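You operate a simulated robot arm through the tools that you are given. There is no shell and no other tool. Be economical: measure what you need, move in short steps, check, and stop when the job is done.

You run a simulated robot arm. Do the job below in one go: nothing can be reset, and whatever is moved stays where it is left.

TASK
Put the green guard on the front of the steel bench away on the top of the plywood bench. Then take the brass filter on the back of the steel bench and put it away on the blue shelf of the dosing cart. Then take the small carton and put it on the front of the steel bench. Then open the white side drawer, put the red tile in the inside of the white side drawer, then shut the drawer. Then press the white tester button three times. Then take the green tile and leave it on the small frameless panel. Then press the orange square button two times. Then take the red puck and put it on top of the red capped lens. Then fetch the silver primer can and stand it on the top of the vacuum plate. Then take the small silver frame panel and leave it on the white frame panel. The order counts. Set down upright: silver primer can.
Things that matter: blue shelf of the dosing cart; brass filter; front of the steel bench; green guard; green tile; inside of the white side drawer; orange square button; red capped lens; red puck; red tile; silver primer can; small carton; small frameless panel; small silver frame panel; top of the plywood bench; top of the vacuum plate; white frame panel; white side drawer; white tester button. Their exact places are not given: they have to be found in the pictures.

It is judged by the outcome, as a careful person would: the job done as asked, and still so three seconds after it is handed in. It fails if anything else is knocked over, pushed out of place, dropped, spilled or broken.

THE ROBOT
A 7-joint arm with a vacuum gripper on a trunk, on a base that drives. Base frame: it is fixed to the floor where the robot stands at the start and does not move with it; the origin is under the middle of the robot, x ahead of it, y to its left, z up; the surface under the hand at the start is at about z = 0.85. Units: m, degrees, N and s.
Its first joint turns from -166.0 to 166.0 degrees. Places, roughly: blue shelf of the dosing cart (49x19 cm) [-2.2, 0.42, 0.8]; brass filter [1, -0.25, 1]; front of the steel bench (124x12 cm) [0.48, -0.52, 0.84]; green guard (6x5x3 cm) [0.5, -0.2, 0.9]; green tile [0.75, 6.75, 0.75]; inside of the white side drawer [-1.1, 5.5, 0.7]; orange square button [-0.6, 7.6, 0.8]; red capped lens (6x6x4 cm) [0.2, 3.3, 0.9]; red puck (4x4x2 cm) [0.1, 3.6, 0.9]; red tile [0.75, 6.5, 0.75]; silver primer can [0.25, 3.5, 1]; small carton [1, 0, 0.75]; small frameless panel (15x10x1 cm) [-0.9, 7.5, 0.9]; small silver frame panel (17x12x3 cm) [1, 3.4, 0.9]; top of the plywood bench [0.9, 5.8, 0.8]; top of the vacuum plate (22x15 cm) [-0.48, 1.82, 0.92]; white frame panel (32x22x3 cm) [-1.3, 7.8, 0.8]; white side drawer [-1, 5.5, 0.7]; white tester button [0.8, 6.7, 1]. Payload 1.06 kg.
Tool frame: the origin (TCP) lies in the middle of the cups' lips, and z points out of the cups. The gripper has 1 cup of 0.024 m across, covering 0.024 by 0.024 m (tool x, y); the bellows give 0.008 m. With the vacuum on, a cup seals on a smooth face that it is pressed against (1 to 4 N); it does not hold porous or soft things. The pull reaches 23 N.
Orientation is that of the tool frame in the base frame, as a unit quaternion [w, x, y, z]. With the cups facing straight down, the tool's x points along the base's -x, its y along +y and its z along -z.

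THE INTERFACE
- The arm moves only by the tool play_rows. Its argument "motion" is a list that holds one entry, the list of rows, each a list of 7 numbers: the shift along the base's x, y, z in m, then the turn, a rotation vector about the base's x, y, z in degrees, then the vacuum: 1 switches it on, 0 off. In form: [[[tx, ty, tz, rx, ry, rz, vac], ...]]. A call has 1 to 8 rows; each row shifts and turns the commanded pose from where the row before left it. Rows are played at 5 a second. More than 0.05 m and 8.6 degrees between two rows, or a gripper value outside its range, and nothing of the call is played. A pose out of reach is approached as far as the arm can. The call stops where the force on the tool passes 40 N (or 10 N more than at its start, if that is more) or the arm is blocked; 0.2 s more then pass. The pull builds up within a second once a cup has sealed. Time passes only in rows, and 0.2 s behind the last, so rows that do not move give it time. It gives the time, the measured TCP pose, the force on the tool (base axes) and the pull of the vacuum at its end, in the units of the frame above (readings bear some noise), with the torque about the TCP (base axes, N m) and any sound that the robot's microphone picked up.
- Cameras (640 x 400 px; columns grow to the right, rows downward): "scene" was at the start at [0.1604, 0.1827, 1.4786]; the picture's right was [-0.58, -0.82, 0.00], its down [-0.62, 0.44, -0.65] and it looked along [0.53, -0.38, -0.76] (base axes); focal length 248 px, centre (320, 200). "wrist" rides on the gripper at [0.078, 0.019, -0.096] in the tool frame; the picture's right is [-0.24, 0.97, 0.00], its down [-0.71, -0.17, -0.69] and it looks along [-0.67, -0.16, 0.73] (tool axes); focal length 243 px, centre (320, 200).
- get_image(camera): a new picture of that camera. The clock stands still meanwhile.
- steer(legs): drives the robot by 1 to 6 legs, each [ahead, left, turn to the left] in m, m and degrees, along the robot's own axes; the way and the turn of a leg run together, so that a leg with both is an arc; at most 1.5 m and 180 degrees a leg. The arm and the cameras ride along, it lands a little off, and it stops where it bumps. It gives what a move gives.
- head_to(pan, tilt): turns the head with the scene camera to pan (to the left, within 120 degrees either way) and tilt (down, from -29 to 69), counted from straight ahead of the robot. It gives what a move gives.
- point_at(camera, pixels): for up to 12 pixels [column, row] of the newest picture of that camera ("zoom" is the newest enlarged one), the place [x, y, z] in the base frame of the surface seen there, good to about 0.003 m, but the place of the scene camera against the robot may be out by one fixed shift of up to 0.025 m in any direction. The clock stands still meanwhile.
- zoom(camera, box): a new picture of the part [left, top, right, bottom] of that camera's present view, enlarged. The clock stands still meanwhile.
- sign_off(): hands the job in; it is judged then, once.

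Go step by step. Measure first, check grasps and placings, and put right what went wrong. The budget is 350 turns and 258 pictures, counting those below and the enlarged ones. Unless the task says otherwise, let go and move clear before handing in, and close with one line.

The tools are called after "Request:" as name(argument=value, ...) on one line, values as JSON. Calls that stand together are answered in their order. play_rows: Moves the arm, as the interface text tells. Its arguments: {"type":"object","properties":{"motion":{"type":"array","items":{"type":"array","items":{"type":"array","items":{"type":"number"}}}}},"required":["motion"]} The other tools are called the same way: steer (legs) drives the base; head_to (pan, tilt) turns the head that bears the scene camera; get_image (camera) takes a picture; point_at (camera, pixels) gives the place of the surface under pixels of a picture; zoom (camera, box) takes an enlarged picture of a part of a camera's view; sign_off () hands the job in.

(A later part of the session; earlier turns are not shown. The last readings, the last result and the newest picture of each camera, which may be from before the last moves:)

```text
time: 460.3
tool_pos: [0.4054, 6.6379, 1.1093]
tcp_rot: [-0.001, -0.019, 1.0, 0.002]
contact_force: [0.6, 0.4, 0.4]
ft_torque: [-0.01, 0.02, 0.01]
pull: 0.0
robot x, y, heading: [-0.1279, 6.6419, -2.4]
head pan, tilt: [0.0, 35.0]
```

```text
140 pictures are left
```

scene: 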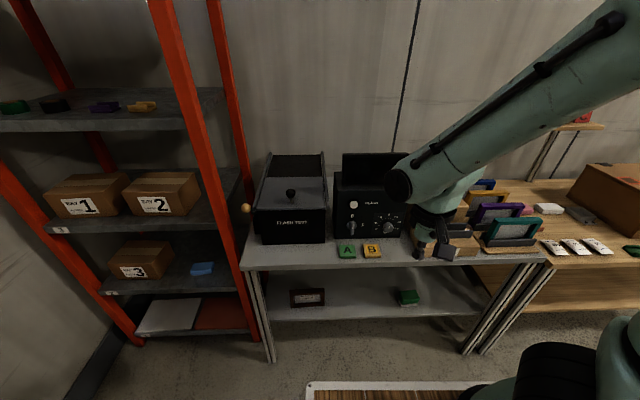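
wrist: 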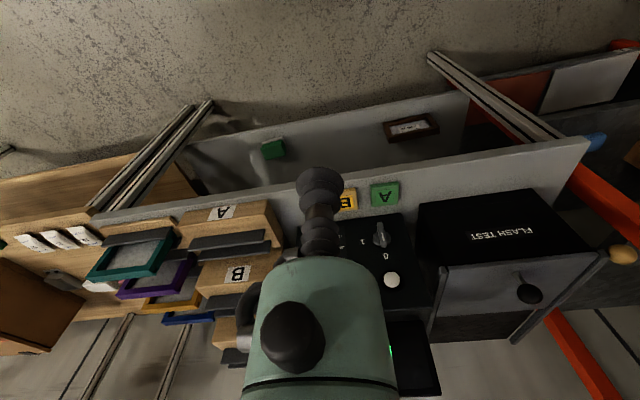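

Moving the tool out to r ≈ 0.72 in front of the white button, and leveling it toward +x.

Request:
play_rows(motion=[[[0.04, 0.015, 0, 0, 0, 0, 0], [0.04, 0.015, 0, 0, 0, 0, 0], [0.04, 0.015, 0, 0, 0, 0, 0], [0.04, 0.015, 0, 0, 0, 0, 0], [0.02, 0, 0, 0, -8.5, 0, 0], [0, 0, 0, 0, -8.5, 0, 0], [0, 0, 0, 0, -8.5, 0, 0], [0, 0, 0, 0, -8.5, 0, 0]]])

Request:
play_rows(motion=[[[0, 0, -0.01, 0, -8.5, 0, 0], [0, 0, -0.02, 0, -8.5, 0, 0], [0, 0, -0.02, 0, -8.5, 0, 0], [0, 0, -0.02, 0, -8.5, 0, 0], [0, 0, -0.02, 0, -8.5, 0, 0], [0, 0, -0.02, 0, -8.5, 0, 0], [0, 0, -0.02, 0, -5.2, 0, 0], [0, 0, 0, 0, 0, 0, 0]]])

Request:
get_image(camera="wrist")

Request:
get_image(camera="scene")

```text
time: 462.1
tool_pos: [0.5865, 6.6958, 1.1106]
tcp_rot: [0.292, -0.017, 0.956, -0.004]
contact_force: [0.2, -0.2, 0.3]
ft_torque: [0.06, 0.01, 0.03]
pull: 0.1
robot x, y, heading: [-0.1246, 6.6436, -2.1]
head pan, tilt: [0.0, 35.0]
```

```text
time: 463.9
tool_pos: [0.5856, 6.698, 0.9817]
tcp_rot: [0.708, -0.014, 0.706, -0.013]
contact_force: [0.1, 0.2, 0.3]
ft_torque: [-0.02, 0.0, 0.02]
pull: 0.1
robot x, y, heading: [-0.1262, 6.6467, -2.1]
head pan, tilt: [0.0, 35.0]
```

```text
139 pictures are left
```

wrist: 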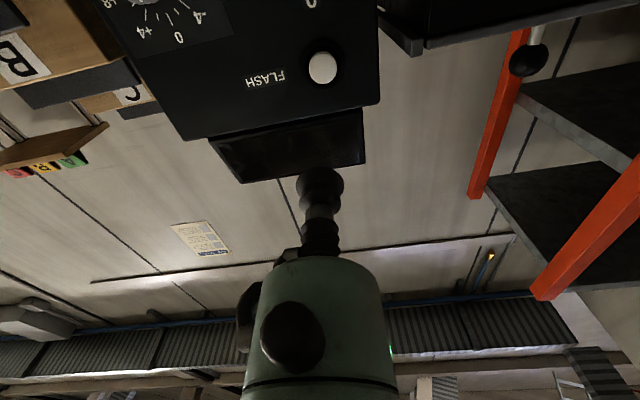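

```text
138 pictures are left
```

scene: 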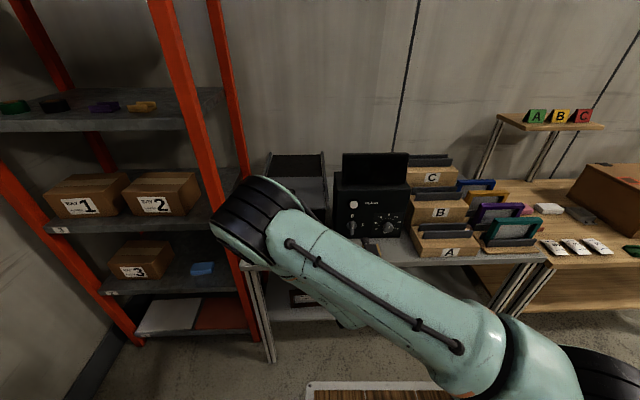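

Request:
point_at(camera="wrist", pixels=[[322, 68], [312, 68], [332, 68], [322, 58], [322, 80], [345, 85], [300, 100]])

```text
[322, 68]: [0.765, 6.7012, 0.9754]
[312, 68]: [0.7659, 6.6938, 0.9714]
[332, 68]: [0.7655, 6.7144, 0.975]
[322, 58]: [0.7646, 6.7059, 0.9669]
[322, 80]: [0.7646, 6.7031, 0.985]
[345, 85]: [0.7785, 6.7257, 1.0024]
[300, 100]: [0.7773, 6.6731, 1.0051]
```

Button face at x = 0.765, centre [6.703, 0.976]. Aligning and approaching to 2 cm.

Request:
play_rows(motion=[[[0.04, 0.005, -0.006, 0, 0, 0, 0], [0.045, 0, 0, 0, 0, 0, 0], [0.045, 0, 0, 0, 0, 0, 0], [0.03, 0, 0, 0, 0, 0, 0], [0, 0, 0, 0, 0, 0, 0]]])

Request:
get_image(camera="wrist")

```text
time: 465.1
tool_pos: [0.745, 6.7034, 0.9762]
tcp_rot: [0.708, -0.014, 0.706, -0.012]
contact_force: [0.1, 0.3, 0.2]
ft_torque: [-0.04, 0.0, -0.02]
pull: 0.1
robot x, y, heading: [-0.1237, 6.6418, -2.2]
head pan, tilt: [0.0, 35.0]
```

```text
137 pictures are left
```

wrist: 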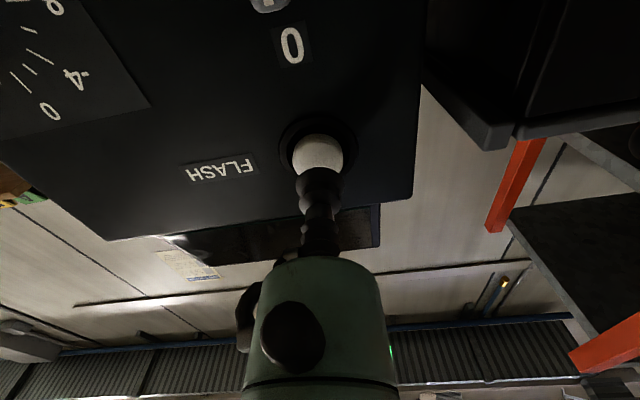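

Aligned with the button at (318,152). Pressing gently the first time.

Request:
play_rows(motion=[[[0.015, 0, 0, 0, 0, 0, 0], [0.006, 0, 0, 0, 0, 0, 0], [0.003, 0, 0, 0, 0, 0, 0], [0, 0, 0, 0, 0, 0, 0]]])

```text
time: 466.1
tool_pos: [0.7699, 6.7033, 0.9747]
tcp_rot: [0.708, -0.012, 0.706, -0.012]
contact_force: [-0.8, -0.4, -0.5]
ft_torque: [0.0, -0.03, 0.01]
pull: 0.1
robot x, y, heading: [-0.1269, 6.6455, -1.9]
head pan, tilt: [0.0, 35.0]
```

Request:
play_rows(motion=[[[0.002, 0, 0, 0, 0, 0, 0], [0, 0, 0, 0, 0, 0, 0]]])

Request:
play_rows(motion=[[[0.002, 0, 0, 0, 0, 0, 0], [0, 0, 0, 0, 0, 0, 0]]])

Request:
play_rows(motion=[[[0.002, 0, 0, 0, 0, 0, 0], [0, 0, 0, 0, 0, 0, 0]]])

```text
time: 466.7
tool_pos: [0.7717, 6.7031, 0.9751]
tcp_rot: [0.708, -0.015, 0.706, -0.012]
contact_force: [-2.1, 0.8, -0.7]
ft_torque: [0.0, 0.01, 0.02]
pull: 0.0
robot x, y, heading: [-0.1253, 6.6416, -2.1]
head pan, tilt: [0.0, 35.0]
heard: click
```

```text
time: 467.3
tool_pos: [0.7741, 6.703, 0.9752]
tcp_rot: [0.708, -0.013, 0.706, -0.012]
contact_force: [-3.2, 1.1, -0.3]
ft_torque: [-0.02, -0.02, -0.01]
pull: 0.0
robot x, y, heading: [-0.1263, 6.6452, -2.1]
head pan, tilt: [0.0, 35.0]
```

```text
time: 467.9
tool_pos: [0.7761, 6.702, 0.9766]
tcp_rot: [0.708, -0.013, 0.706, -0.012]
contact_force: [-3.8, -0.4, -0.6]
ft_torque: [-0.04, 0.0, -0.01]
pull: 0.0
robot x, y, heading: [-0.1268, 6.6444, -2.2]
head pan, tilt: [0.0, 35.0]
```

A click at x = 0.772: press one. Releasing fully and pressing again.

Request:
play_rows(motion=[[[-0.01, 0, 0, 0, 0, 0, 0], [-0.015, 0, 0, 0, 0, 0, 0], [0, 0, 0, 0, 0, 0, 0], [0, 0, 0, 0, 0, 0, 0]]])

Request:
play_rows(motion=[[[0.01, 0, 0, 0, 0, 0, 0], [0.006, 0, 0, 0, 0, 0, 0], [0.004, 0, 0, 0, 0, 0, 0], [0.003, 0, 0, 0, 0, 0, 0], [0, 0, 0, 0, 0, 0, 0]]])

Request:
play_rows(motion=[[[-0.01, 0, 0, 0, 0, 0, 0], [-0.013, 0, 0, 0, 0, 0, 0], [0, 0, 0, 0, 0, 0, 0], [0, 0, 0, 0, 0, 0, 0]]])

```text
time: 468.9
tool_pos: [0.7498, 6.7021, 0.9756]
tcp_rot: [0.708, -0.013, 0.706, -0.013]
contact_force: [-0.3, -0.2, 0.0]
ft_torque: [0.04, 0.0, 0.03]
pull: 0.0
robot x, y, heading: [-0.1218, 6.6443, -2.2]
head pan, tilt: [0.0, 35.0]
```

```text
time: 470.1
tool_pos: [0.7737, 6.7023, 0.9764]
tcp_rot: [0.708, -0.014, 0.706, -0.011]
contact_force: [-1.4, -1.7, 0.1]
ft_torque: [-0.01, 0.05, 0.02]
pull: 0.0
robot x, y, heading: [-0.1262, 6.6467, -2.0]
head pan, tilt: [0.0, 35.0]
heard: click
```

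```text
time: 471.1
tool_pos: [0.7503, 6.7035, 0.9746]
tcp_rot: [0.708, -0.015, 0.706, -0.011]
contact_force: [0.0, -0.8, 0.3]
ft_torque: [0.03, 0.0, -0.01]
pull: 0.1
robot x, y, heading: [-0.1258, 6.645, -2.0]
head pan, tilt: [0.0, 35.0]
```

Second click heard and released. Third press.

Request:
play_rows(motion=[[[0.01, 0, 0, 0, 0, 0, 0], [0.006, 0, 0, 0, 0, 0, 0], [0.004, 0, 0, 0, 0, 0, 0], [0.003, 0, 0, 0, 0, 0, 0], [0, 0, 0, 0, 0, 0, 0]]])

Request:
play_rows(motion=[[[-0.01, 0, 0, 0, 0, 0, 0], [-0.03, 0, 0, 0, 0, 0, 0], [-0.045, 0, 0, 0, 0, 0, 0], [-0.045, 0, 0.01, 0, 0, 0, 0], [-0.04, 0, 0.02, 0, 0, 0, 0], [0, 0, 0.04, 0, 0, 0, 0], [0, 0, 0.03, 0, 8.5, 0, 0], [0, 0, 0.03, 0, 8.5, 0, 0]]])

```text
time: 472.3
tool_pos: [0.7732, 6.7039, 0.9747]
tcp_rot: [0.708, -0.015, 0.706, -0.012]
contact_force: [-2.6, 1.1, -0.6]
ft_torque: [-0.02, -0.02, -0.01]
pull: 0.1
robot x, y, heading: [-0.1233, 6.6452, -2.2]
head pan, tilt: [0.0, 35.0]
heard: click
```

```text
time: 474.1
tool_pos: [0.6033, 6.7021, 1.1047]
tcp_rot: [0.595, -0.016, 0.803, -0.01]
contact_force: [0.1, 0.3, -0.1]
ft_torque: [0.0, -0.03, -0.04]
pull: 0.1
robot x, y, heading: [-0.1254, 6.6472, -2.0]
head pan, tilt: [0.0, 35.0]
```

Three clicks in all. Turning the tool back down to pick the green tile.

Request:
play_rows(motion=[[[0, 0, 0.01, 0, 8.5, 0, 0], [0, 0, 0.01, 0, 8.5, 0, 0], [0, 0, 0, 0, 8.5, 0, 0], [0, 0, 0, 0, 8.5, 0, 0], [0, 0, 0, 0, 8.5, 0, 0], [0, 0, 0, 0, 8.5, 0, 0], [0, 0, 0, 0, 8.5, 0, 0], [0, 0, 0, 0, 8.5, 0, 0]]])

Request:
play_rows(motion=[[[0.03, 0.01, 0, 0, 5, 0, 0], [0.035, 0.01, 0, 0, 0, 0, 0], [0.035, 0, -0.03, 0, 0, 0, 0], [0, 0, -0.04, 0, 0, 0, 0], [0, 0, -0.04, 0, 0, 0, 0]]])

Request:
get_image(camera="wrist")

```text
time: 475.9
tool_pos: [0.6012, 6.7029, 1.1226]
tcp_rot: [0.044, -0.02, 0.999, 0.001]
contact_force: [0.5, 0.0, -1.0]
ft_torque: [-0.04, -0.02, 0.01]
pull: 0.1
out of reach, approached as far as the arm can: row 4
robot x, y, heading: [-0.1258, 6.6436, -1.9]
head pan, tilt: [0.0, 35.0]
```

```text
time: 477.1
tool_pos: [0.6998, 6.7225, 1.0128]
tcp_rot: [0.002, -0.019, 1.0, 0.001]
contact_force: [-0.1, 0.0, 0.7]
ft_torque: [0.01, -0.02, 0.0]
pull: 0.1
robot x, y, heading: [-0.1238, 6.6457, -2.1]
head pan, tilt: [0.0, 35.0]
```

```text
136 pictures are left
```

wrist: 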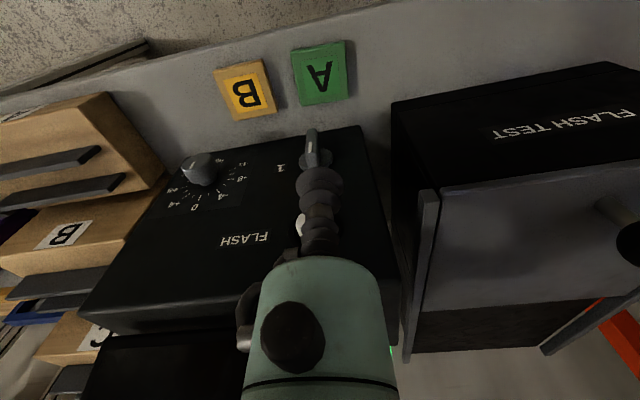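

Request:
point_at(camera="wrist", pixels=[[320, 73], [298, 58], [342, 48], [346, 95], [303, 102], [313, 135], [315, 150]])

```text
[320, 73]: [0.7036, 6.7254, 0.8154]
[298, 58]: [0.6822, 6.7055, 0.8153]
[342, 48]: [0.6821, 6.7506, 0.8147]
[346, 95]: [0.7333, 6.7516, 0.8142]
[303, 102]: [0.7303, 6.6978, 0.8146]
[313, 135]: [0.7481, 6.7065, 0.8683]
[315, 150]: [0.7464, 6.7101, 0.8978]
```

Green tile centre [0.706,6.726,0.815]. I'll take it at x = 0.699 to stay clear of the switch lever.

Request:
play_rows(motion=[[[0.0, 0.003, -0.045, 0, 0, 0, 0], [0, 0, -0.045, 0, 0, 0, 0], [0, 0, -0.045, 0, 0, 0, 0], [0, 0, -0.035, 0, 0, 0, 1], [0, 0, -0.02, 0, 0, 0, 1], [0, 0, -0.008, 0, 0, 0, 1], [0, 0, -0.001, 0, 0, 0, 1], [0, 0, 0, 0, 0, 0, 1]]])

```text
time: 478.9
tool_pos: [0.693, 6.7246, 0.8204]
tcp_rot: [0.004, -0.021, 1.0, 0.003]
contact_force: [-0.3, 0.6, 0.9]
ft_torque: [-0.02, -0.02, 0.02]
pull: 0.0
robot x, y, heading: [-0.1273, 6.6451, -1.9]
head pan, tilt: [0.0, 35.0]
```

Not sealed yet (z 0.820). Down a bit further.

Request:
play_rows(motion=[[[0, 0, -0.003, 0, 0, 0, 1], [0, 0, 0, 0, 0, 0, 1], [0, 0, 0, 0, 0, 0, 1]]])

Request:
get_image(camera="wrist")

```text
time: 479.7
tool_pos: [0.6927, 6.7261, 0.8191]
tcp_rot: [0.006, -0.021, 1.0, 0.003]
contact_force: [-0.5, 0.7, -0.1]
ft_torque: [-0.02, 0.06, 0.01]
pull: 0.0
robot x, y, heading: [-0.1268, 6.6435, -2.5]
head pan, tilt: [0.0, 35.0]
```

```text
135 pictures are left
```

wrist: 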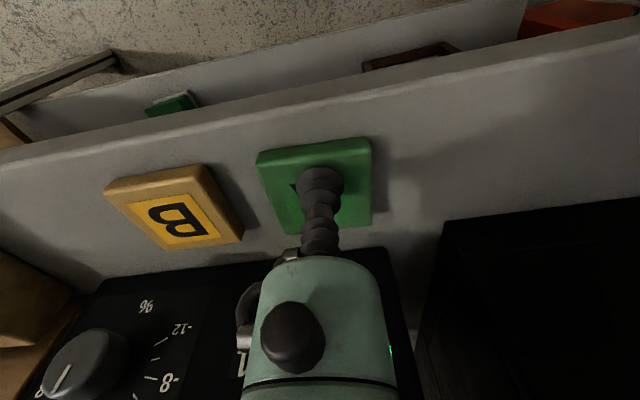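

The force reading is nil yet the tool hardly moves down: something above the tool may be touching. Looking at the scene.

Request:
get_image(camera="scene")

Request:
zoom(camera="scene", box=[240, 120, 480, 280])

```text
134 pictures are left
```

scene: 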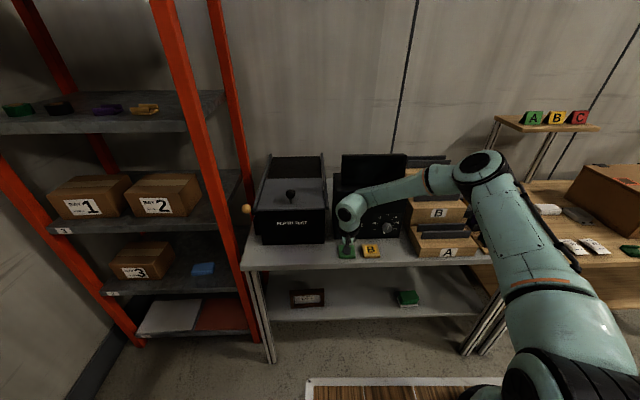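

```text
2.50 times, centred on (360, 200) of scene
```

zoom: 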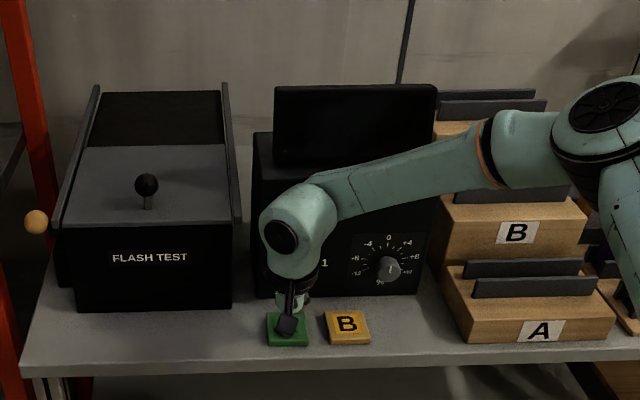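

The arm came round from the side and its wrist is against the tester front near the button. Lifting straight up at once.

Request:
play_rows(motion=[[[-0.005, 0, 0.02, 0, 0, 0, 0], [-0.005, 0, 0.04, 0, 0, 0, 0], [-0.01, 0, 0.045, 0, 0, 0, 0], [-0.02, 0, 0.045, 0, 0, 0, 0], [-0.03, 0, 0.035, 0, 0, 0, 0], [-0.04, 0, 0, 0, 0, 0, 0]]])

Request:
get_image(camera="scene")

```text
time: 481.1
tool_pos: [0.5891, 6.726, 0.9943]
tcp_rot: [0.0, -0.018, 1.0, 0.002]
contact_force: [0.6, -0.6, -0.1]
ft_torque: [0.0, 0.02, 0.0]
pull: 0.1
robot x, y, heading: [-0.1257, 6.6423, -2.2]
head pan, tilt: [0.0, 35.0]
```

```text
132 pictures are left
```

scene: 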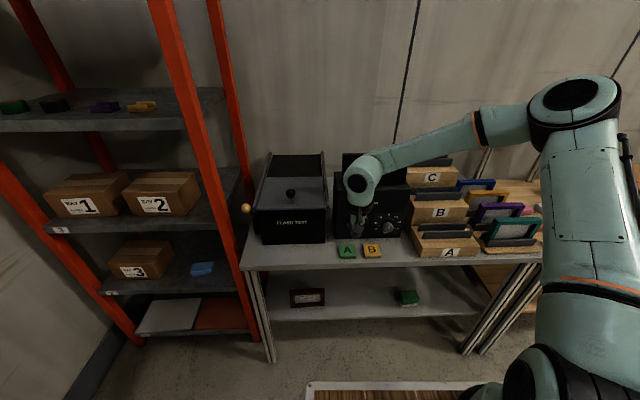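

No click was heard, so the count stands at three. The flange fouls the button when upright, so I'll lean the tool 8.5° back toward the robot for this pick.

Request:
play_rows(motion=[[[0.0, 0.0, 0, 0, -8.5, 0, 0], [0.04, 0.007, 0, 0, 0, 0, 0], [0.035, 0, 0, 0, 0, 0, 0], [0.031, 0, -0.02, 0, 0, 0, 0], [0, 0, -0.045, 0, 0, 0, 0], [0, 0, -0.045, 0, 0, 0, 0], [0, 0, -0.035, 0, 0, 0, 0], [0, 0, 0, 0, 0, 0, 0]]])

Request:
zoom(camera="scene", box=[300, 120, 460, 280])

Request:
get_image(camera="wrist")

```text
time: 482.9
tool_pos: [0.6967, 6.7331, 0.8492]
tcp_rot: [0.075, -0.018, 0.997, -0.001]
contact_force: [-1.5, 0.8, -1.4]
ft_torque: [0.01, 0.01, -0.01]
pull: 0.1
robot x, y, heading: [-0.1289, 6.6421, -2.0]
head pan, tilt: [0.0, 35.0]
```

```text
2.50 times, centred on (380, 200) of scene
```

zoom: 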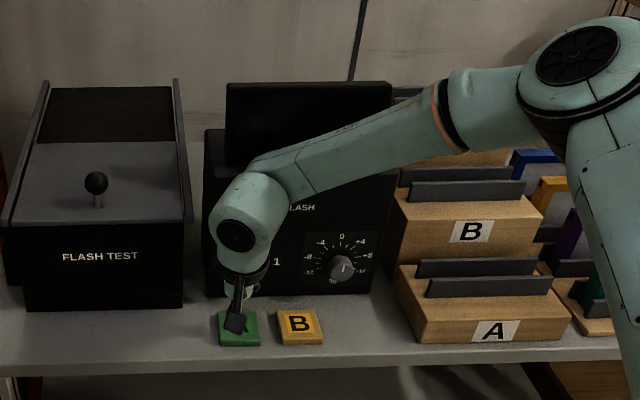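

```text
130 pictures are left
```

wrist: 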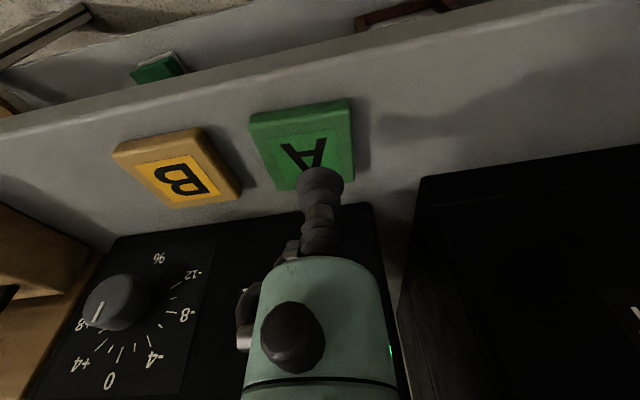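

Clear so far, no click. Down the last 3.5 cm in small steps.

Request:
play_rows(motion=[[[0, 0, -0.02, 0, 0, 0, 1], [0, 0, -0.01, 0, 0, 0, 1], [0, 0, -0.005, 0, 0, 0, 1], [0, 0, 0, 0, 0, 0, 1]]])

```text
time: 483.9
tool_pos: [0.6971, 6.7328, 0.815]
tcp_rot: [0.075, -0.019, 0.997, 0.0]
contact_force: [-0.4, 0.0, 0.8]
ft_torque: [0.01, 0.04, -0.01]
pull: 22.9
robot x, y, heading: [-0.1284, 6.6416, -2.3]
head pan, tilt: [0.0, 35.0]
```

Sealed at 22.9 N with no click. Lifting straight up, then drawing back.

Request:
play_rows(motion=[[[-0.003, 0, 0.02, 0, 0, 0, 1], [-0.005, 0, 0.04, 0, 0, 0, 1], [-0.01, 0, 0.045, 0, 0, 0, 1], [-0.02, 0, 0.045, 0, 0, 0, 1], [-0.03, 0, 0.035, 0, 0, 0, 1], [-0.04, 0, 0.02, 0, 8.5, 0, 1], [-0.04, 0, 0.02, 0, 0, 0, 1], [-0.03, 0, 0, 0, 0, 0, 1]]])

Request:
head_to(pan=90, tilt=30)

Request:
get_image(camera="scene")

Request:
point_at(camera="scene", pixels=[[320, 200], [250, 220], [450, 200], [200, 200], [150, 250], [100, 200], [400, 250], [50, 260], [500, 250], [350, 150]])

```text
time: 485.7
tool_pos: [0.5176, 6.7324, 1.0404]
tcp_rot: [0.001, -0.019, 1.0, 0.001]
contact_force: [0.4, -0.1, 0.3]
ft_torque: [0.03, 0.04, 0.01]
pull: 22.6
robot x, y, heading: [-0.1267, 6.6427, -1.8]
head pan, tilt: [0.0, 35.0]
```

```text
time: 487.3
tool_pos: [0.5187, 6.7313, 1.0401]
tcp_rot: [0.001, -0.018, 1.0, 0.002]
contact_force: [0.1, 0.3, -0.5]
ft_torque: [-0.02, 0.06, -0.01]
pull: 22.9
robot x, y, heading: [-0.128, 6.6413, -1.9]
head pan, tilt: [90.0, 30.0]
```

```text
129 pictures are left
```

scene: 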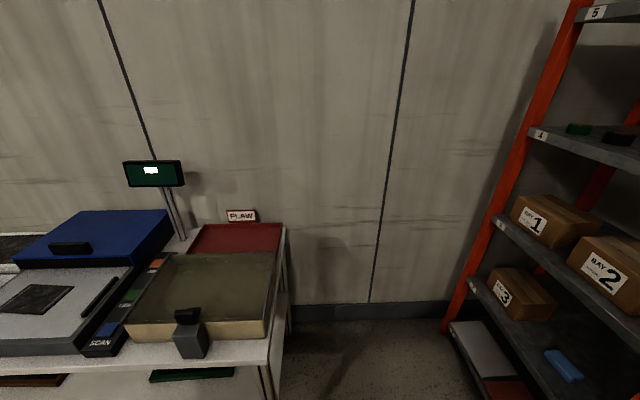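

```text
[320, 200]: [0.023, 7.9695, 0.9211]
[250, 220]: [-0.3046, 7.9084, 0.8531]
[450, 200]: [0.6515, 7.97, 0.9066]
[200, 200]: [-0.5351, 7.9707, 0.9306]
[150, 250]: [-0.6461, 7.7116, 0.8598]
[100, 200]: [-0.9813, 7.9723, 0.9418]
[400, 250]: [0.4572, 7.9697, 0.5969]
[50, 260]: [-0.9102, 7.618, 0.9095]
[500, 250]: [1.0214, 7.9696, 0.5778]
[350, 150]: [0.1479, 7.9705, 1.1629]
```

The inspection bench is along y ≈ 7.5–7.95. Turning to face it and sliding left to about x = -0.8.

Request:
steer(legs=[[0, 0, 92], [0.05, 0.65, 0]])

Request:
head_to(pan=0, tilt=35)

Request:
get_image(camera="scene")

Request:
get_image(camera="wrist")

```text
time: 494.9
tool_pos: [-0.8927, 7.3273, 1.0405]
tcp_rot: [0.001, 0.735, -0.678, -0.003]
contact_force: [-0.3, -1.4, -0.1]
ft_torque: [-0.02, 0.02, 0.0]
pull: 22.5
robot x, y, heading: [-0.7766, 6.6865, 90.3]
head pan, tilt: [90.0, 30.0]
```

```text
time: 496.5
tool_pos: [-0.8928, 7.3275, 1.0401]
tcp_rot: [0.001, 0.735, -0.678, -0.001]
contact_force: [-0.1, -0.3, -0.4]
ft_torque: [-0.05, 0.01, 0.0]
pull: 22.8
robot x, y, heading: [-0.7772, 6.6895, 90.4]
head pan, tilt: [0.0, 35.0]
```

```text
128 pictures are left
```

scene: 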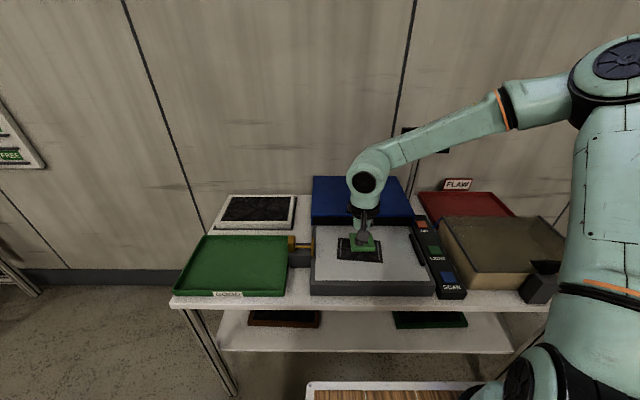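

```text
127 pictures are left
```

wrist: 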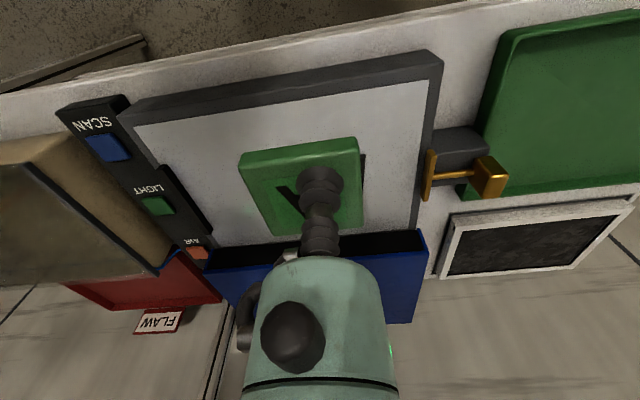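

The small dark frameless panel is on the scanner bed under the held tile. Shifting the tool sideways to see and measure it.

Request:
play_rows(motion=[[[0.045, 0, 0.01, 0, 0, 0, 1], [0.045, 0, 0.01, 0, 0, 0, 1], [0.045, 0, 0.01, 0, 0, 0, 1], [0.03, 0, 0.01, 0, 0, 0, 1]]])

Request:
get_image(camera="wrist")

Request:
zoom(camera="scene", box=[280, 180, 480, 310])

```text
time: 497.5
tool_pos: [-0.7279, 7.3289, 1.0777]
tcp_rot: [0.0, 0.736, -0.677, 0.0]
contact_force: [-0.9, -1.1, -0.7]
ft_torque: [-0.02, 0.01, 0.0]
pull: 23.2
robot x, y, heading: [-0.7766, 6.6861, 90.5]
head pan, tilt: [0.0, 35.0]
```

```text
126 pictures are left
```

wrist: 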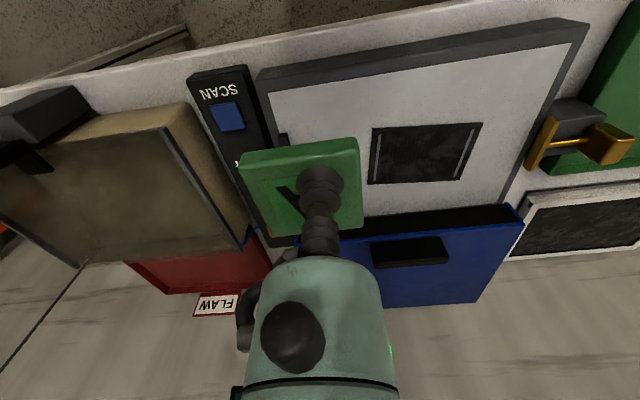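

```text
3.08 times, centred on (380, 245) of scene
```

zoom: 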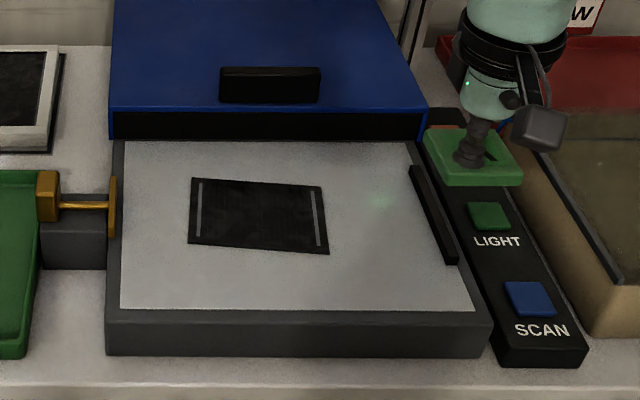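

Request:
point_at(camera="wrist", pixels=[[425, 153], [380, 135], [472, 130], [375, 178], [455, 178], [425, 200], [425, 215], [440, 260], [300, 130]])

```text
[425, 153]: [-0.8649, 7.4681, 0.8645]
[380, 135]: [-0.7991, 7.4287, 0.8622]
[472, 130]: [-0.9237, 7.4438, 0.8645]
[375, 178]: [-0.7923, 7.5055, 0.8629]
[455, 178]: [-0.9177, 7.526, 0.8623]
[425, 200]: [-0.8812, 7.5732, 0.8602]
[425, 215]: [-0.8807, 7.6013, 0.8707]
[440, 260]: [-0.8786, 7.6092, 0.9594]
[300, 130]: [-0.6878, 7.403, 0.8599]
```

The panel's middle is [-0.859,7.475], top z ≈ 0.864. Carrying the tile over it.

Request:
play_rows(motion=[[[-0.03, 0.035, 0, 0, 0, 0, 1], [-0.03, 0.035, 0, 0, 0, 0, 1], [-0.035, 0.035, 0, 0, 0, 0, 1], [-0.033, 0.035, 0, 0, 0, 0, 1], [-0.003, 0.005, -0.04, 0, 0, 0, 1], [0, 0, -0.045, 0, 0, 0, 1], [0, 0, -0.045, 0, 0, 0, 1], [0, 0, 0, 0, 0, 0, 1]]])

Request:
get_image(camera="wrist")

Request:
zoom(camera="scene", box=[260, 140, 460, 310])

```text
time: 499.3
tool_pos: [-0.8578, 7.4718, 0.9497]
tcp_rot: [0.0, 0.735, -0.678, -0.001]
contact_force: [0.5, 0.2, -1.0]
ft_torque: [-0.05, -0.03, 0.01]
pull: 22.9
robot x, y, heading: [-0.7753, 6.6845, 90.3]
head pan, tilt: [0.0, 35.0]
```

```text
124 pictures are left
```

wrist: 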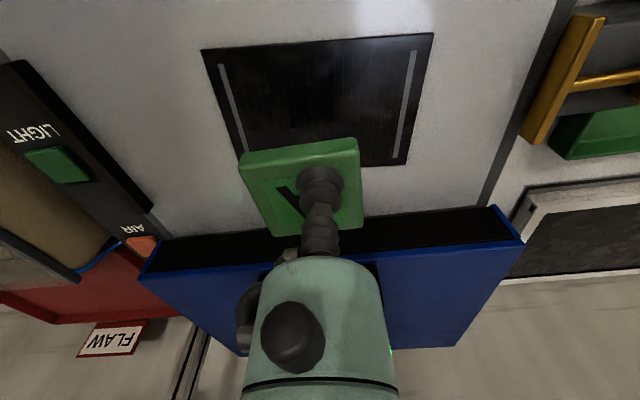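

```text
2.35 times, centred on (360, 225) of scene
```

zoom: 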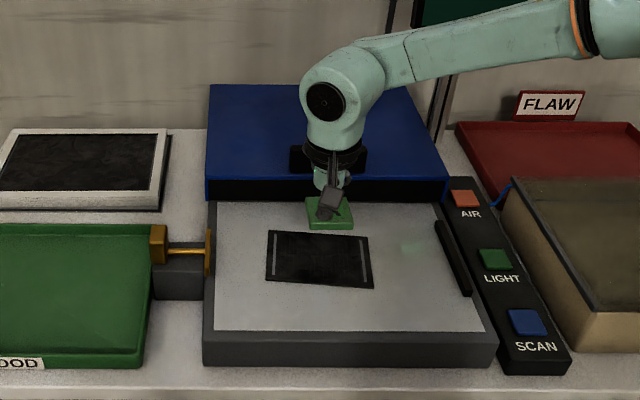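

The tile will land at about (320,123), mid-panel. Lowering.

Request:
play_rows(motion=[[[0, 0, -0.04, 0, 0, 0, 1], [0, 0, -0.02, 0, 0, 0, 1], [0, 0, -0.007, 0, 0, 0, 1], [0, 0, -0.003, 0, 0, 0, 1], [0, 0, 0, 0, 0, 0, 1]]])

```text
time: 500.5
tool_pos: [-0.8571, 7.4721, 0.8794]
tcp_rot: [0.0, 0.735, -0.678, -0.002]
contact_force: [0.3, 0.3, 0.2]
ft_torque: [-0.01, -0.01, 0.0]
pull: 22.7
robot x, y, heading: [-0.7776, 6.6876, 90.1]
head pan, tilt: [0.0, 35.0]
```

Request:
play_rows(motion=[[[0, 0, -0.002, 0, 0, 0, 1], [0, 0, -0.002, 0, 0, 0, 1], [0, 0, 0, 0, 0, 0, 1]]])

```text
time: 501.3
tool_pos: [-0.8575, 7.4727, 0.8773]
tcp_rot: [0.0, 0.735, -0.678, -0.003]
contact_force: [1.1, -0.9, 8.5]
ft_torque: [0.17, -0.01, -0.01]
pull: 23.2
robot x, y, heading: [-0.7751, 6.6862, 90.6]
head pan, tilt: [0.0, 35.0]
```

Down (8.5 N). Releasing and rising.

Request:
play_rows(motion=[[[0, 0, 0.001, 0, 0, 0, 0], [0, 0, 0, 0, 0, 0, 0], [0, 0, 0, 0, 0, 0, 0], [0, 0, 0, 0, 0, 0, 0], [0, 0, 0.02, 0, 0, 0, 0], [0, -0.01, 0.045, 0, 0, 0, 0], [0, -0.03, 0.035, 0, 0, 0, 0], [0.02, -0.03, 0.03, 0, 0, 0, 0]]])

Request:
get_image(camera="wrist")

```text
time: 503.1
tool_pos: [-0.8392, 7.403, 1.007]
tcp_rot: [0.001, 0.735, -0.678, -0.002]
contact_force: [0.0, 0.9, 0.4]
ft_torque: [-0.01, -0.01, -0.01]
pull: 0.1
robot x, y, heading: [-0.777, 6.6895, 90.5]
head pan, tilt: [0.0, 35.0]
```

```text
122 pictures are left
```

wrist: 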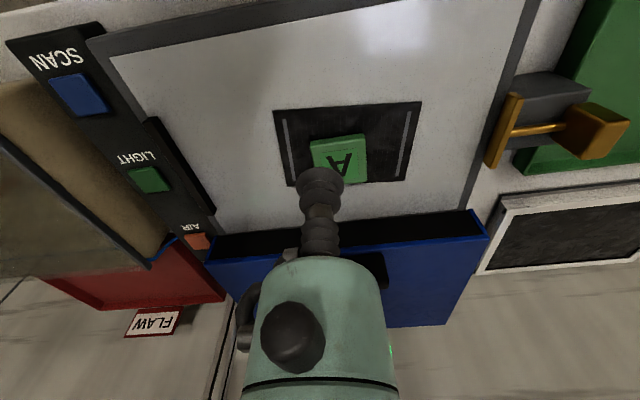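

The green tile rests on the small panel at (338,152). Now the orange "AIR" button at (198,241): measuring.

Request:
point_at(camera="wrist", pixels=[[198, 241], [192, 238], [205, 238], [185, 225], [215, 230], [150, 180], [210, 250], [170, 245], [245, 245]])

Request:
zoom(camera="scene", box=[380, 180, 520, 310])

```text
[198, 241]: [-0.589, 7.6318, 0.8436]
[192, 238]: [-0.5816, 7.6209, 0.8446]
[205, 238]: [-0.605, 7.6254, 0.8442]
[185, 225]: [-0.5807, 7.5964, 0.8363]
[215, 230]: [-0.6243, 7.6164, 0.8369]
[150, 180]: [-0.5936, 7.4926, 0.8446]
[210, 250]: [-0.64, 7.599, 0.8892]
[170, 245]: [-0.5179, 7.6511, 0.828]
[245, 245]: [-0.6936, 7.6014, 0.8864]
```

```text
3.08 times, centred on (450, 245) of scene
```

zoom: 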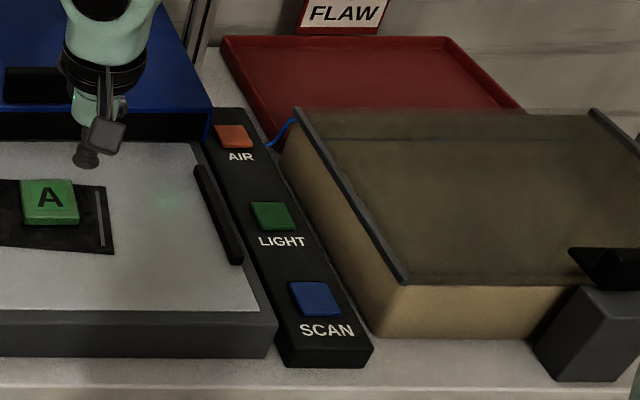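

Button top centre about [-0.593,7.628,0.8445]. Checking heights of the blue lid and the box on either side.

Request:
point_at(camera="zoom", pixels=[[235, 135], [195, 100], [200, 130], [300, 115], [170, 50], [400, 275], [350, 180], [330, 50], [270, 140]])

Request:
point_at(camera="wrist", pixels=[[250, 290], [400, 290], [110, 220], [140, 255], [60, 150], [215, 265], [230, 320]])

```text
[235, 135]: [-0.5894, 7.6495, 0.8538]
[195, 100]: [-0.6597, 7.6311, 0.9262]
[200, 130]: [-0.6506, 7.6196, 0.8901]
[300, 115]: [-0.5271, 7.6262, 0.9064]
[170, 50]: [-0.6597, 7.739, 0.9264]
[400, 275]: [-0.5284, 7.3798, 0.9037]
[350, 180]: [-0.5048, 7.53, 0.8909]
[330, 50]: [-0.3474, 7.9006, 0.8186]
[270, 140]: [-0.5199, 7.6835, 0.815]
```

```text
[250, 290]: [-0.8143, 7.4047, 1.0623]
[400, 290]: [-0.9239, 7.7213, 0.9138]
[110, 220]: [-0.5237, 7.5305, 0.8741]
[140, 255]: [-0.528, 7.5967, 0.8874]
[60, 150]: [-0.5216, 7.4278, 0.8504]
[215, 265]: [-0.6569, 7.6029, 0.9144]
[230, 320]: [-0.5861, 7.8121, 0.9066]
```

Lid top is 0.915 and box top 0.895, so the slim tool fits between. I'll shift the base 8 cm ahead and 15 cm right for reach, then go above the button.

Request:
steer(legs=[[0.06, -0.15, 0]])

Request:
play_rows(motion=[[[0.03, 0.035, 0, 0, 0, 0, 0], [0.03, 0.035, 0, 0, 0, 0, 0], [0.03, 0.035, 0, 0, 0, 0, 0], [0, 0.03, 0, 0, 0, 0, 0], [0, 0, 0, 0, 0, 0, 0]]])

Request:
get_image(camera="wrist")

```text
time: 504.6
tool_pos: [-0.6886, 7.4628, 1.0077]
tcp_rot: [0.0, 0.735, -0.678, -0.002]
contact_force: [-0.4, -0.7, -0.2]
ft_torque: [0.0, 0.01, -0.03]
pull: 0.1
robot x, y, heading: [-0.6247, 6.748, 90.4]
head pan, tilt: [0.0, 35.0]
```

```text
time: 505.8
tool_pos: [-0.599, 7.5993, 1.0073]
tcp_rot: [0.001, 0.735, -0.678, -0.002]
contact_force: [-0.4, -0.6, 0.7]
ft_torque: [-0.01, 0.01, 0.02]
pull: 0.1
robot x, y, heading: [-0.6276, 6.748, 90.2]
head pan, tilt: [0.0, 35.0]
```

```text
120 pictures are left
```

wrist: 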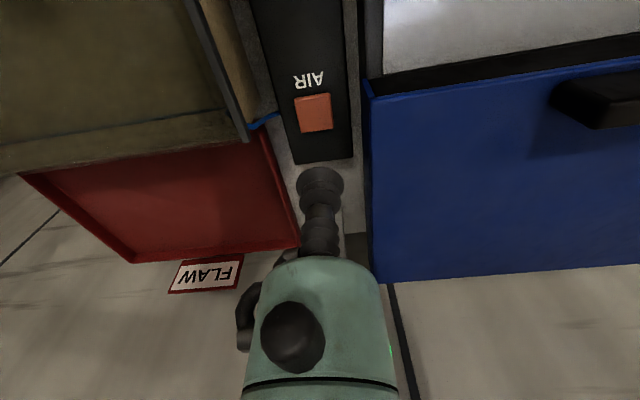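

Request:
point_at(camera="wrist", pixels=[[313, 113], [300, 103], [327, 100], [303, 128], [328, 125], [340, 113], [372, 130], [245, 110]])

```text
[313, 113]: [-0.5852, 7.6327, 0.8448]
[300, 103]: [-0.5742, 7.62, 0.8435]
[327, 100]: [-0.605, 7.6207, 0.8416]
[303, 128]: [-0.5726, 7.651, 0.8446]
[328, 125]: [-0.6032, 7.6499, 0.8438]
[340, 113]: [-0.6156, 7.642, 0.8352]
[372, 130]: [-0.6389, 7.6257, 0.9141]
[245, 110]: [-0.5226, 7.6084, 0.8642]
```

Button centre [-0.588,7.635,0.8445]. Moving over it and down to 1.5 cm above.

Request:
play_rows(motion=[[[0.011, 0.036, 0, 0, 0, 0, 0], [0, 0, -0.045, 0, 0, 0, 0], [0, 0, -0.045, 0, 0, 0, 0], [0, 0, -0.045, 0, 0, 0, 0], [0, 0, -0.012, 0, 0, 0, 0], [0, 0, 0, 0, 0, 0, 0]]])

Request:
get_image(camera="wrist")

```text
time: 507.1
tool_pos: [-0.5897, 7.6341, 0.8611]
tcp_rot: [-0.001, 0.735, -0.678, -0.001]
contact_force: [0.2, 0.0, -0.3]
ft_torque: [-0.02, -0.01, -0.01]
pull: 0.1
robot x, y, heading: [-0.6275, 6.746, 90.2]
head pan, tilt: [0.0, 35.0]
```

```text
119 pictures are left
```

wrist: 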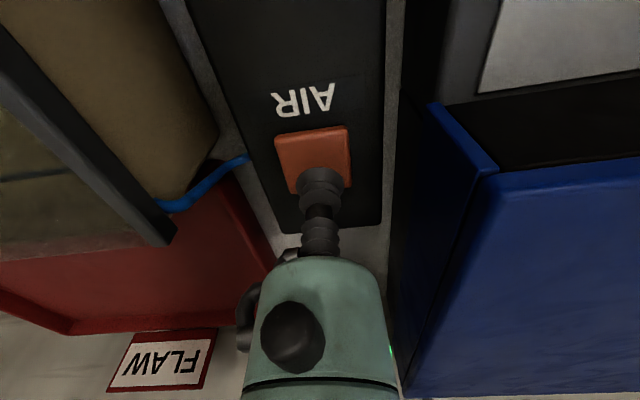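

Well centred over the orange square. Pressing until it clicks.

Request:
play_rows(motion=[[[0, 0, -0.012, 0, 0, 0, 0], [0, 0, -0.004, 0, 0, 0, 0], [0, 0, -0.003, 0, 0, 0, 0], [0, 0, -0.002, 0, 0, 0, 0], [0, 0, 0, 0, 0, 0, 0]]])

```text
time: 508.4
tool_pos: [-0.5888, 7.6341, 0.8404]
tcp_rot: [0.0, 0.735, -0.678, -0.001]
contact_force: [-0.7, 0.0, 2.1]
ft_torque: [0.0, -0.03, 0.03]
pull: 0.0
robot x, y, heading: [-0.6297, 6.7441, 90.5]
head pan, tilt: [0.0, 35.0]
```

Request:
play_rows(motion=[[[0, 0, -0.002, 0, 0, 0, 0], [0, 0, 0, 0, 0, 0, 0]]])

```text
time: 508.9
tool_pos: [-0.5888, 7.634, 0.838]
tcp_rot: [-0.001, 0.735, -0.678, -0.001]
contact_force: [-1.5, 0.4, 1.9]
ft_torque: [-0.01, -0.01, 0.02]
pull: 0.0
robot x, y, heading: [-0.6298, 6.7489, 90.1]
head pan, tilt: [0.0, 35.0]
heard: click
```

First click. Releasing fully and pressing the second time.

Request:
play_rows(motion=[[[0, 0, 0.01, 0, 0, 0, 0], [0, 0, 0.013, 0, 0, 0, 0], [0, 0, 0, 0, 0, 0, 0], [0, 0, 0, 0, 0, 0, 0]]])

Request:
play_rows(motion=[[[0, 0, -0.012, 0, 0, 0, 0], [0, 0, -0.006, 0, 0, 0, 0], [0, 0, -0.003, 0, 0, 0, 0], [0, 0, -0.003, 0, 0, 0, 0], [0, 0, 0, 0, 0, 0, 0]]])

```text
time: 509.9
tool_pos: [-0.5876, 7.6348, 0.8606]
tcp_rot: [0.0, 0.735, -0.678, -0.002]
contact_force: [0.6, 0.5, -0.6]
ft_torque: [0.01, 0.0, -0.01]
pull: 0.0
robot x, y, heading: [-0.629, 6.7457, 90.3]
head pan, tilt: [0.0, 35.0]
```

```text
time: 511.1
tool_pos: [-0.5879, 7.6335, 0.837]
tcp_rot: [0.001, 0.735, -0.678, -0.001]
contact_force: [-1.4, 0.7, 1.4]
ft_torque: [0.01, 0.01, -0.01]
pull: 0.1
robot x, y, heading: [-0.6278, 6.7491, 90.6]
head pan, tilt: [0.0, 35.0]
heard: click
```

Two clicks. Lifting away and drawing back.

Request:
play_rows(motion=[[[0, 0, 0.02, 0, 0, 0, 0], [0, 0, 0.045, 0, 0, 0, 0], [0, 0, 0.045, 0, 0, 0, 0], [0, 0, 0.045, 0, 0, 0, 0], [0, -0.04, 0.02, 0, 0, 0, 0], [0, -0.045, 0.01, 0, 0, 0, 0], [0, -0.045, 0, 0, 0, 0, 0], [0, -0.045, 0, 0, 0, 0, 0]]])

Request:
play_rows(motion=[[[0, -0.045, 0.01, 0, 0, 0, 0], [-0.01, -0.045, 0.01, 0, 0, 0, 0], [-0.02, -0.045, 0, 0, 0, 0, 0]]])

Request:
get_image(camera="scene")

Request:
point_at(camera="scene", pixels=[[230, 210], [260, 220], [200, 240], [290, 200], [320, 250]])

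```text
time: 513.0
tool_pos: [-0.5878, 7.4599, 1.0231]
tcp_rot: [0.0, 0.735, -0.678, -0.001]
contact_force: [-0.2, 0.5, 0.3]
ft_torque: [0.01, 0.01, 0.02]
pull: 0.2
robot x, y, heading: [-0.6267, 6.7484, 90.3]
head pan, tilt: [0.0, 35.0]
```

```text
time: 513.8
tool_pos: [-0.6171, 7.3257, 1.0426]
tcp_rot: [0.001, 0.734, -0.679, -0.001]
contact_force: [0.1, 0.0, -0.5]
ft_torque: [0.0, 0.01, 0.0]
pull: 0.1
robot x, y, heading: [-0.632, 6.7448, 90.3]
head pan, tilt: [0.0, 35.0]
```

```text
118 pictures are left
```

scene: 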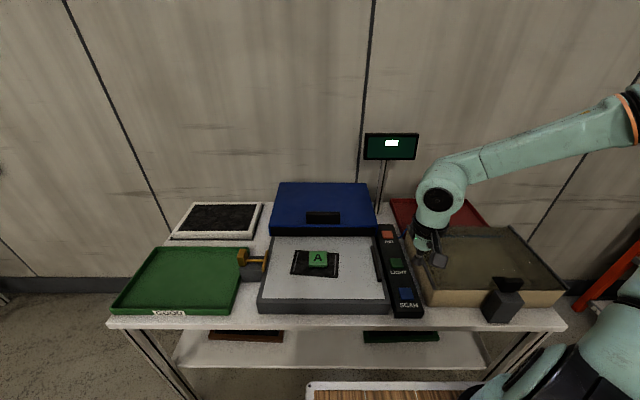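

```text
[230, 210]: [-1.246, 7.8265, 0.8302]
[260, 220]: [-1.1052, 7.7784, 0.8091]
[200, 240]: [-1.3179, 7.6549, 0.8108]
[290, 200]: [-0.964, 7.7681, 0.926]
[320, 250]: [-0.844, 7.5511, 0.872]
```

The white frame panel is near [-1.26,7.81]. Heading to the glue bench for the puck and lens.

Request:
steer(legs=[[-0.25, 0, 0], [0, 0, -180], [0, 0.65, 0], [1.45, 0, 0]])

Request:
get_image(camera="scene")

Request:
point_at(camera="scene", pixels=[[320, 200], [250, 220], [350, 200], [200, 200], [400, 250], [300, 250], [250, 150], [350, 150], [150, 200], [450, 200]])

```text
time: 516.6
tool_pos: [-0.5589, 7.0667, 1.0418]
tcp_rot: [0.0, -0.704, 0.711, 0.001]
contact_force: [-0.5, 0.2, 0.2]
ft_torque: [-0.02, -0.01, 0.01]
pull: 0.0
robot x, y, heading: [-0.6234, 6.49, 85.2]
head pan, tilt: [0.0, 35.0]
stopped in leg 2: the robot was blocked; the commanded pose is now the measured one
```

```text
117 pictures are left
```

scene: 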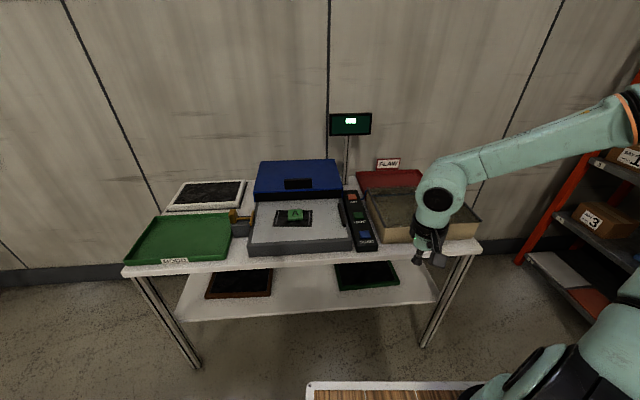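

```text
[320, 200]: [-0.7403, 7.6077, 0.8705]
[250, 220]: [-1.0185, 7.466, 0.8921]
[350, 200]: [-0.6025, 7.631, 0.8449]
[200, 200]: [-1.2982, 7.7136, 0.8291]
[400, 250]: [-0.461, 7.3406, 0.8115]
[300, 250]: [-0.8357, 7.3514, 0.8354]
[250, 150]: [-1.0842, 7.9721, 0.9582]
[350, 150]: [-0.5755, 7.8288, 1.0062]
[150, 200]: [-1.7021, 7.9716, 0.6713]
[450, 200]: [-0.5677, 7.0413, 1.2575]
```

The rear clipped the drawer table's corner while turning. I'll slide right 0.45 m into open floor, then turn.

Request:
steer(legs=[[0, -0.45, 0]])

Request:
head_to(pan=115, tilt=40)

Request:
get_image(camera="scene")

```text
time: 519.3
tool_pos: [-0.1131, 7.0289, 1.0431]
tcp_rot: [0.0, -0.702, 0.712, 0.001]
contact_force: [-0.3, 0.7, 0.1]
ft_torque: [-0.02, -0.02, -0.01]
pull: 0.1
robot x, y, heading: [-0.1781, 6.456, 85.0]
head pan, tilt: [0.0, 35.0]
```

```text
time: 521.2
tool_pos: [-0.1138, 7.0284, 1.0423]
tcp_rot: [0.0, -0.703, 0.711, 0.001]
contact_force: [0.2, -0.4, 0.0]
ft_torque: [0.0, 0.02, -0.01]
pull: 0.1
robot x, y, heading: [-0.1742, 6.4577, 85.0]
head pan, tilt: [115.0, 40.0]
```

```text
116 pictures are left
```

scene: 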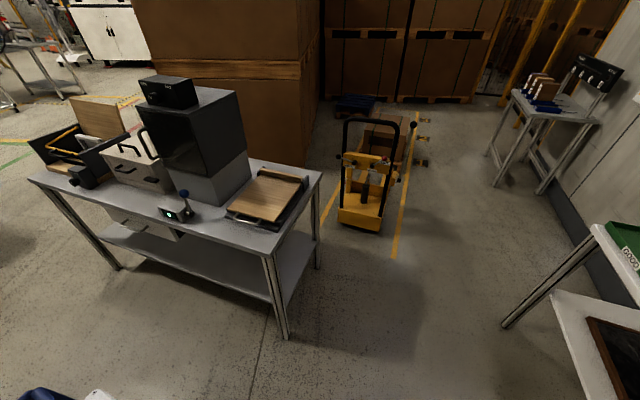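

The drawer table looks fine, and the drawer is still shut. Turning to face -y and driving south.

Request:
steer(legs=[[0, 0, -175], [1.45, 0, 0]])

Request:
head_to(pan=0, tilt=30)

Request:
get_image(camera="scene")

Request:
point_at(camera="scene", pixels=[[320, 200], [250, 220], [350, 200], [200, 200], [400, 250], [300, 250], [250, 150], [350, 150], [150, 200], [450, 200]])

```text
time: 535.2
tool_pos: [-0.0514, 4.4918, 1.0422]
tcp_rot: [0.001, 0.654, 0.757, 0.0]
contact_force: [-1.1, -0.4, 0.1]
ft_torque: [0.02, -0.01, -0.01]
pull: 0.0
robot x, y, heading: [-0.0775, 5.067, -86.4]
head pan, tilt: [115.0, 40.0]
```

```text
time: 537.1
tool_pos: [-0.0509, 4.489, 1.0424]
tcp_rot: [0.001, 0.654, 0.756, 0.001]
contact_force: [-0.5, 0.4, 0.3]
ft_torque: [-0.03, 0.01, -0.01]
pull: 0.0
robot x, y, heading: [-0.0795, 5.0671, -85.8]
head pan, tilt: [0.0, 30.0]
```

```text
115 pictures are left
```

scene: 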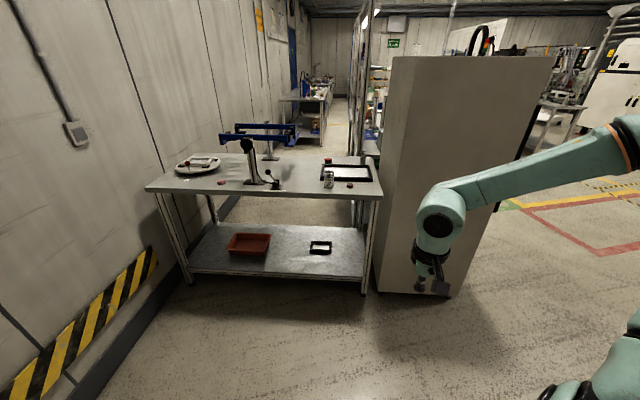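

```text
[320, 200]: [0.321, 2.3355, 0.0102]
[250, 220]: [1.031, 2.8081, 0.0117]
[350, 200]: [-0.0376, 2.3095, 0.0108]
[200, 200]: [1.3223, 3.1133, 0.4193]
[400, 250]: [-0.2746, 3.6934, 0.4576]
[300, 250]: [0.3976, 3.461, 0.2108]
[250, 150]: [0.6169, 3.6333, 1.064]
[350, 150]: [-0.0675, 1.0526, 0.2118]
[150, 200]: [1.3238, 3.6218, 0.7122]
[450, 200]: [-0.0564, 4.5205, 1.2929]
```

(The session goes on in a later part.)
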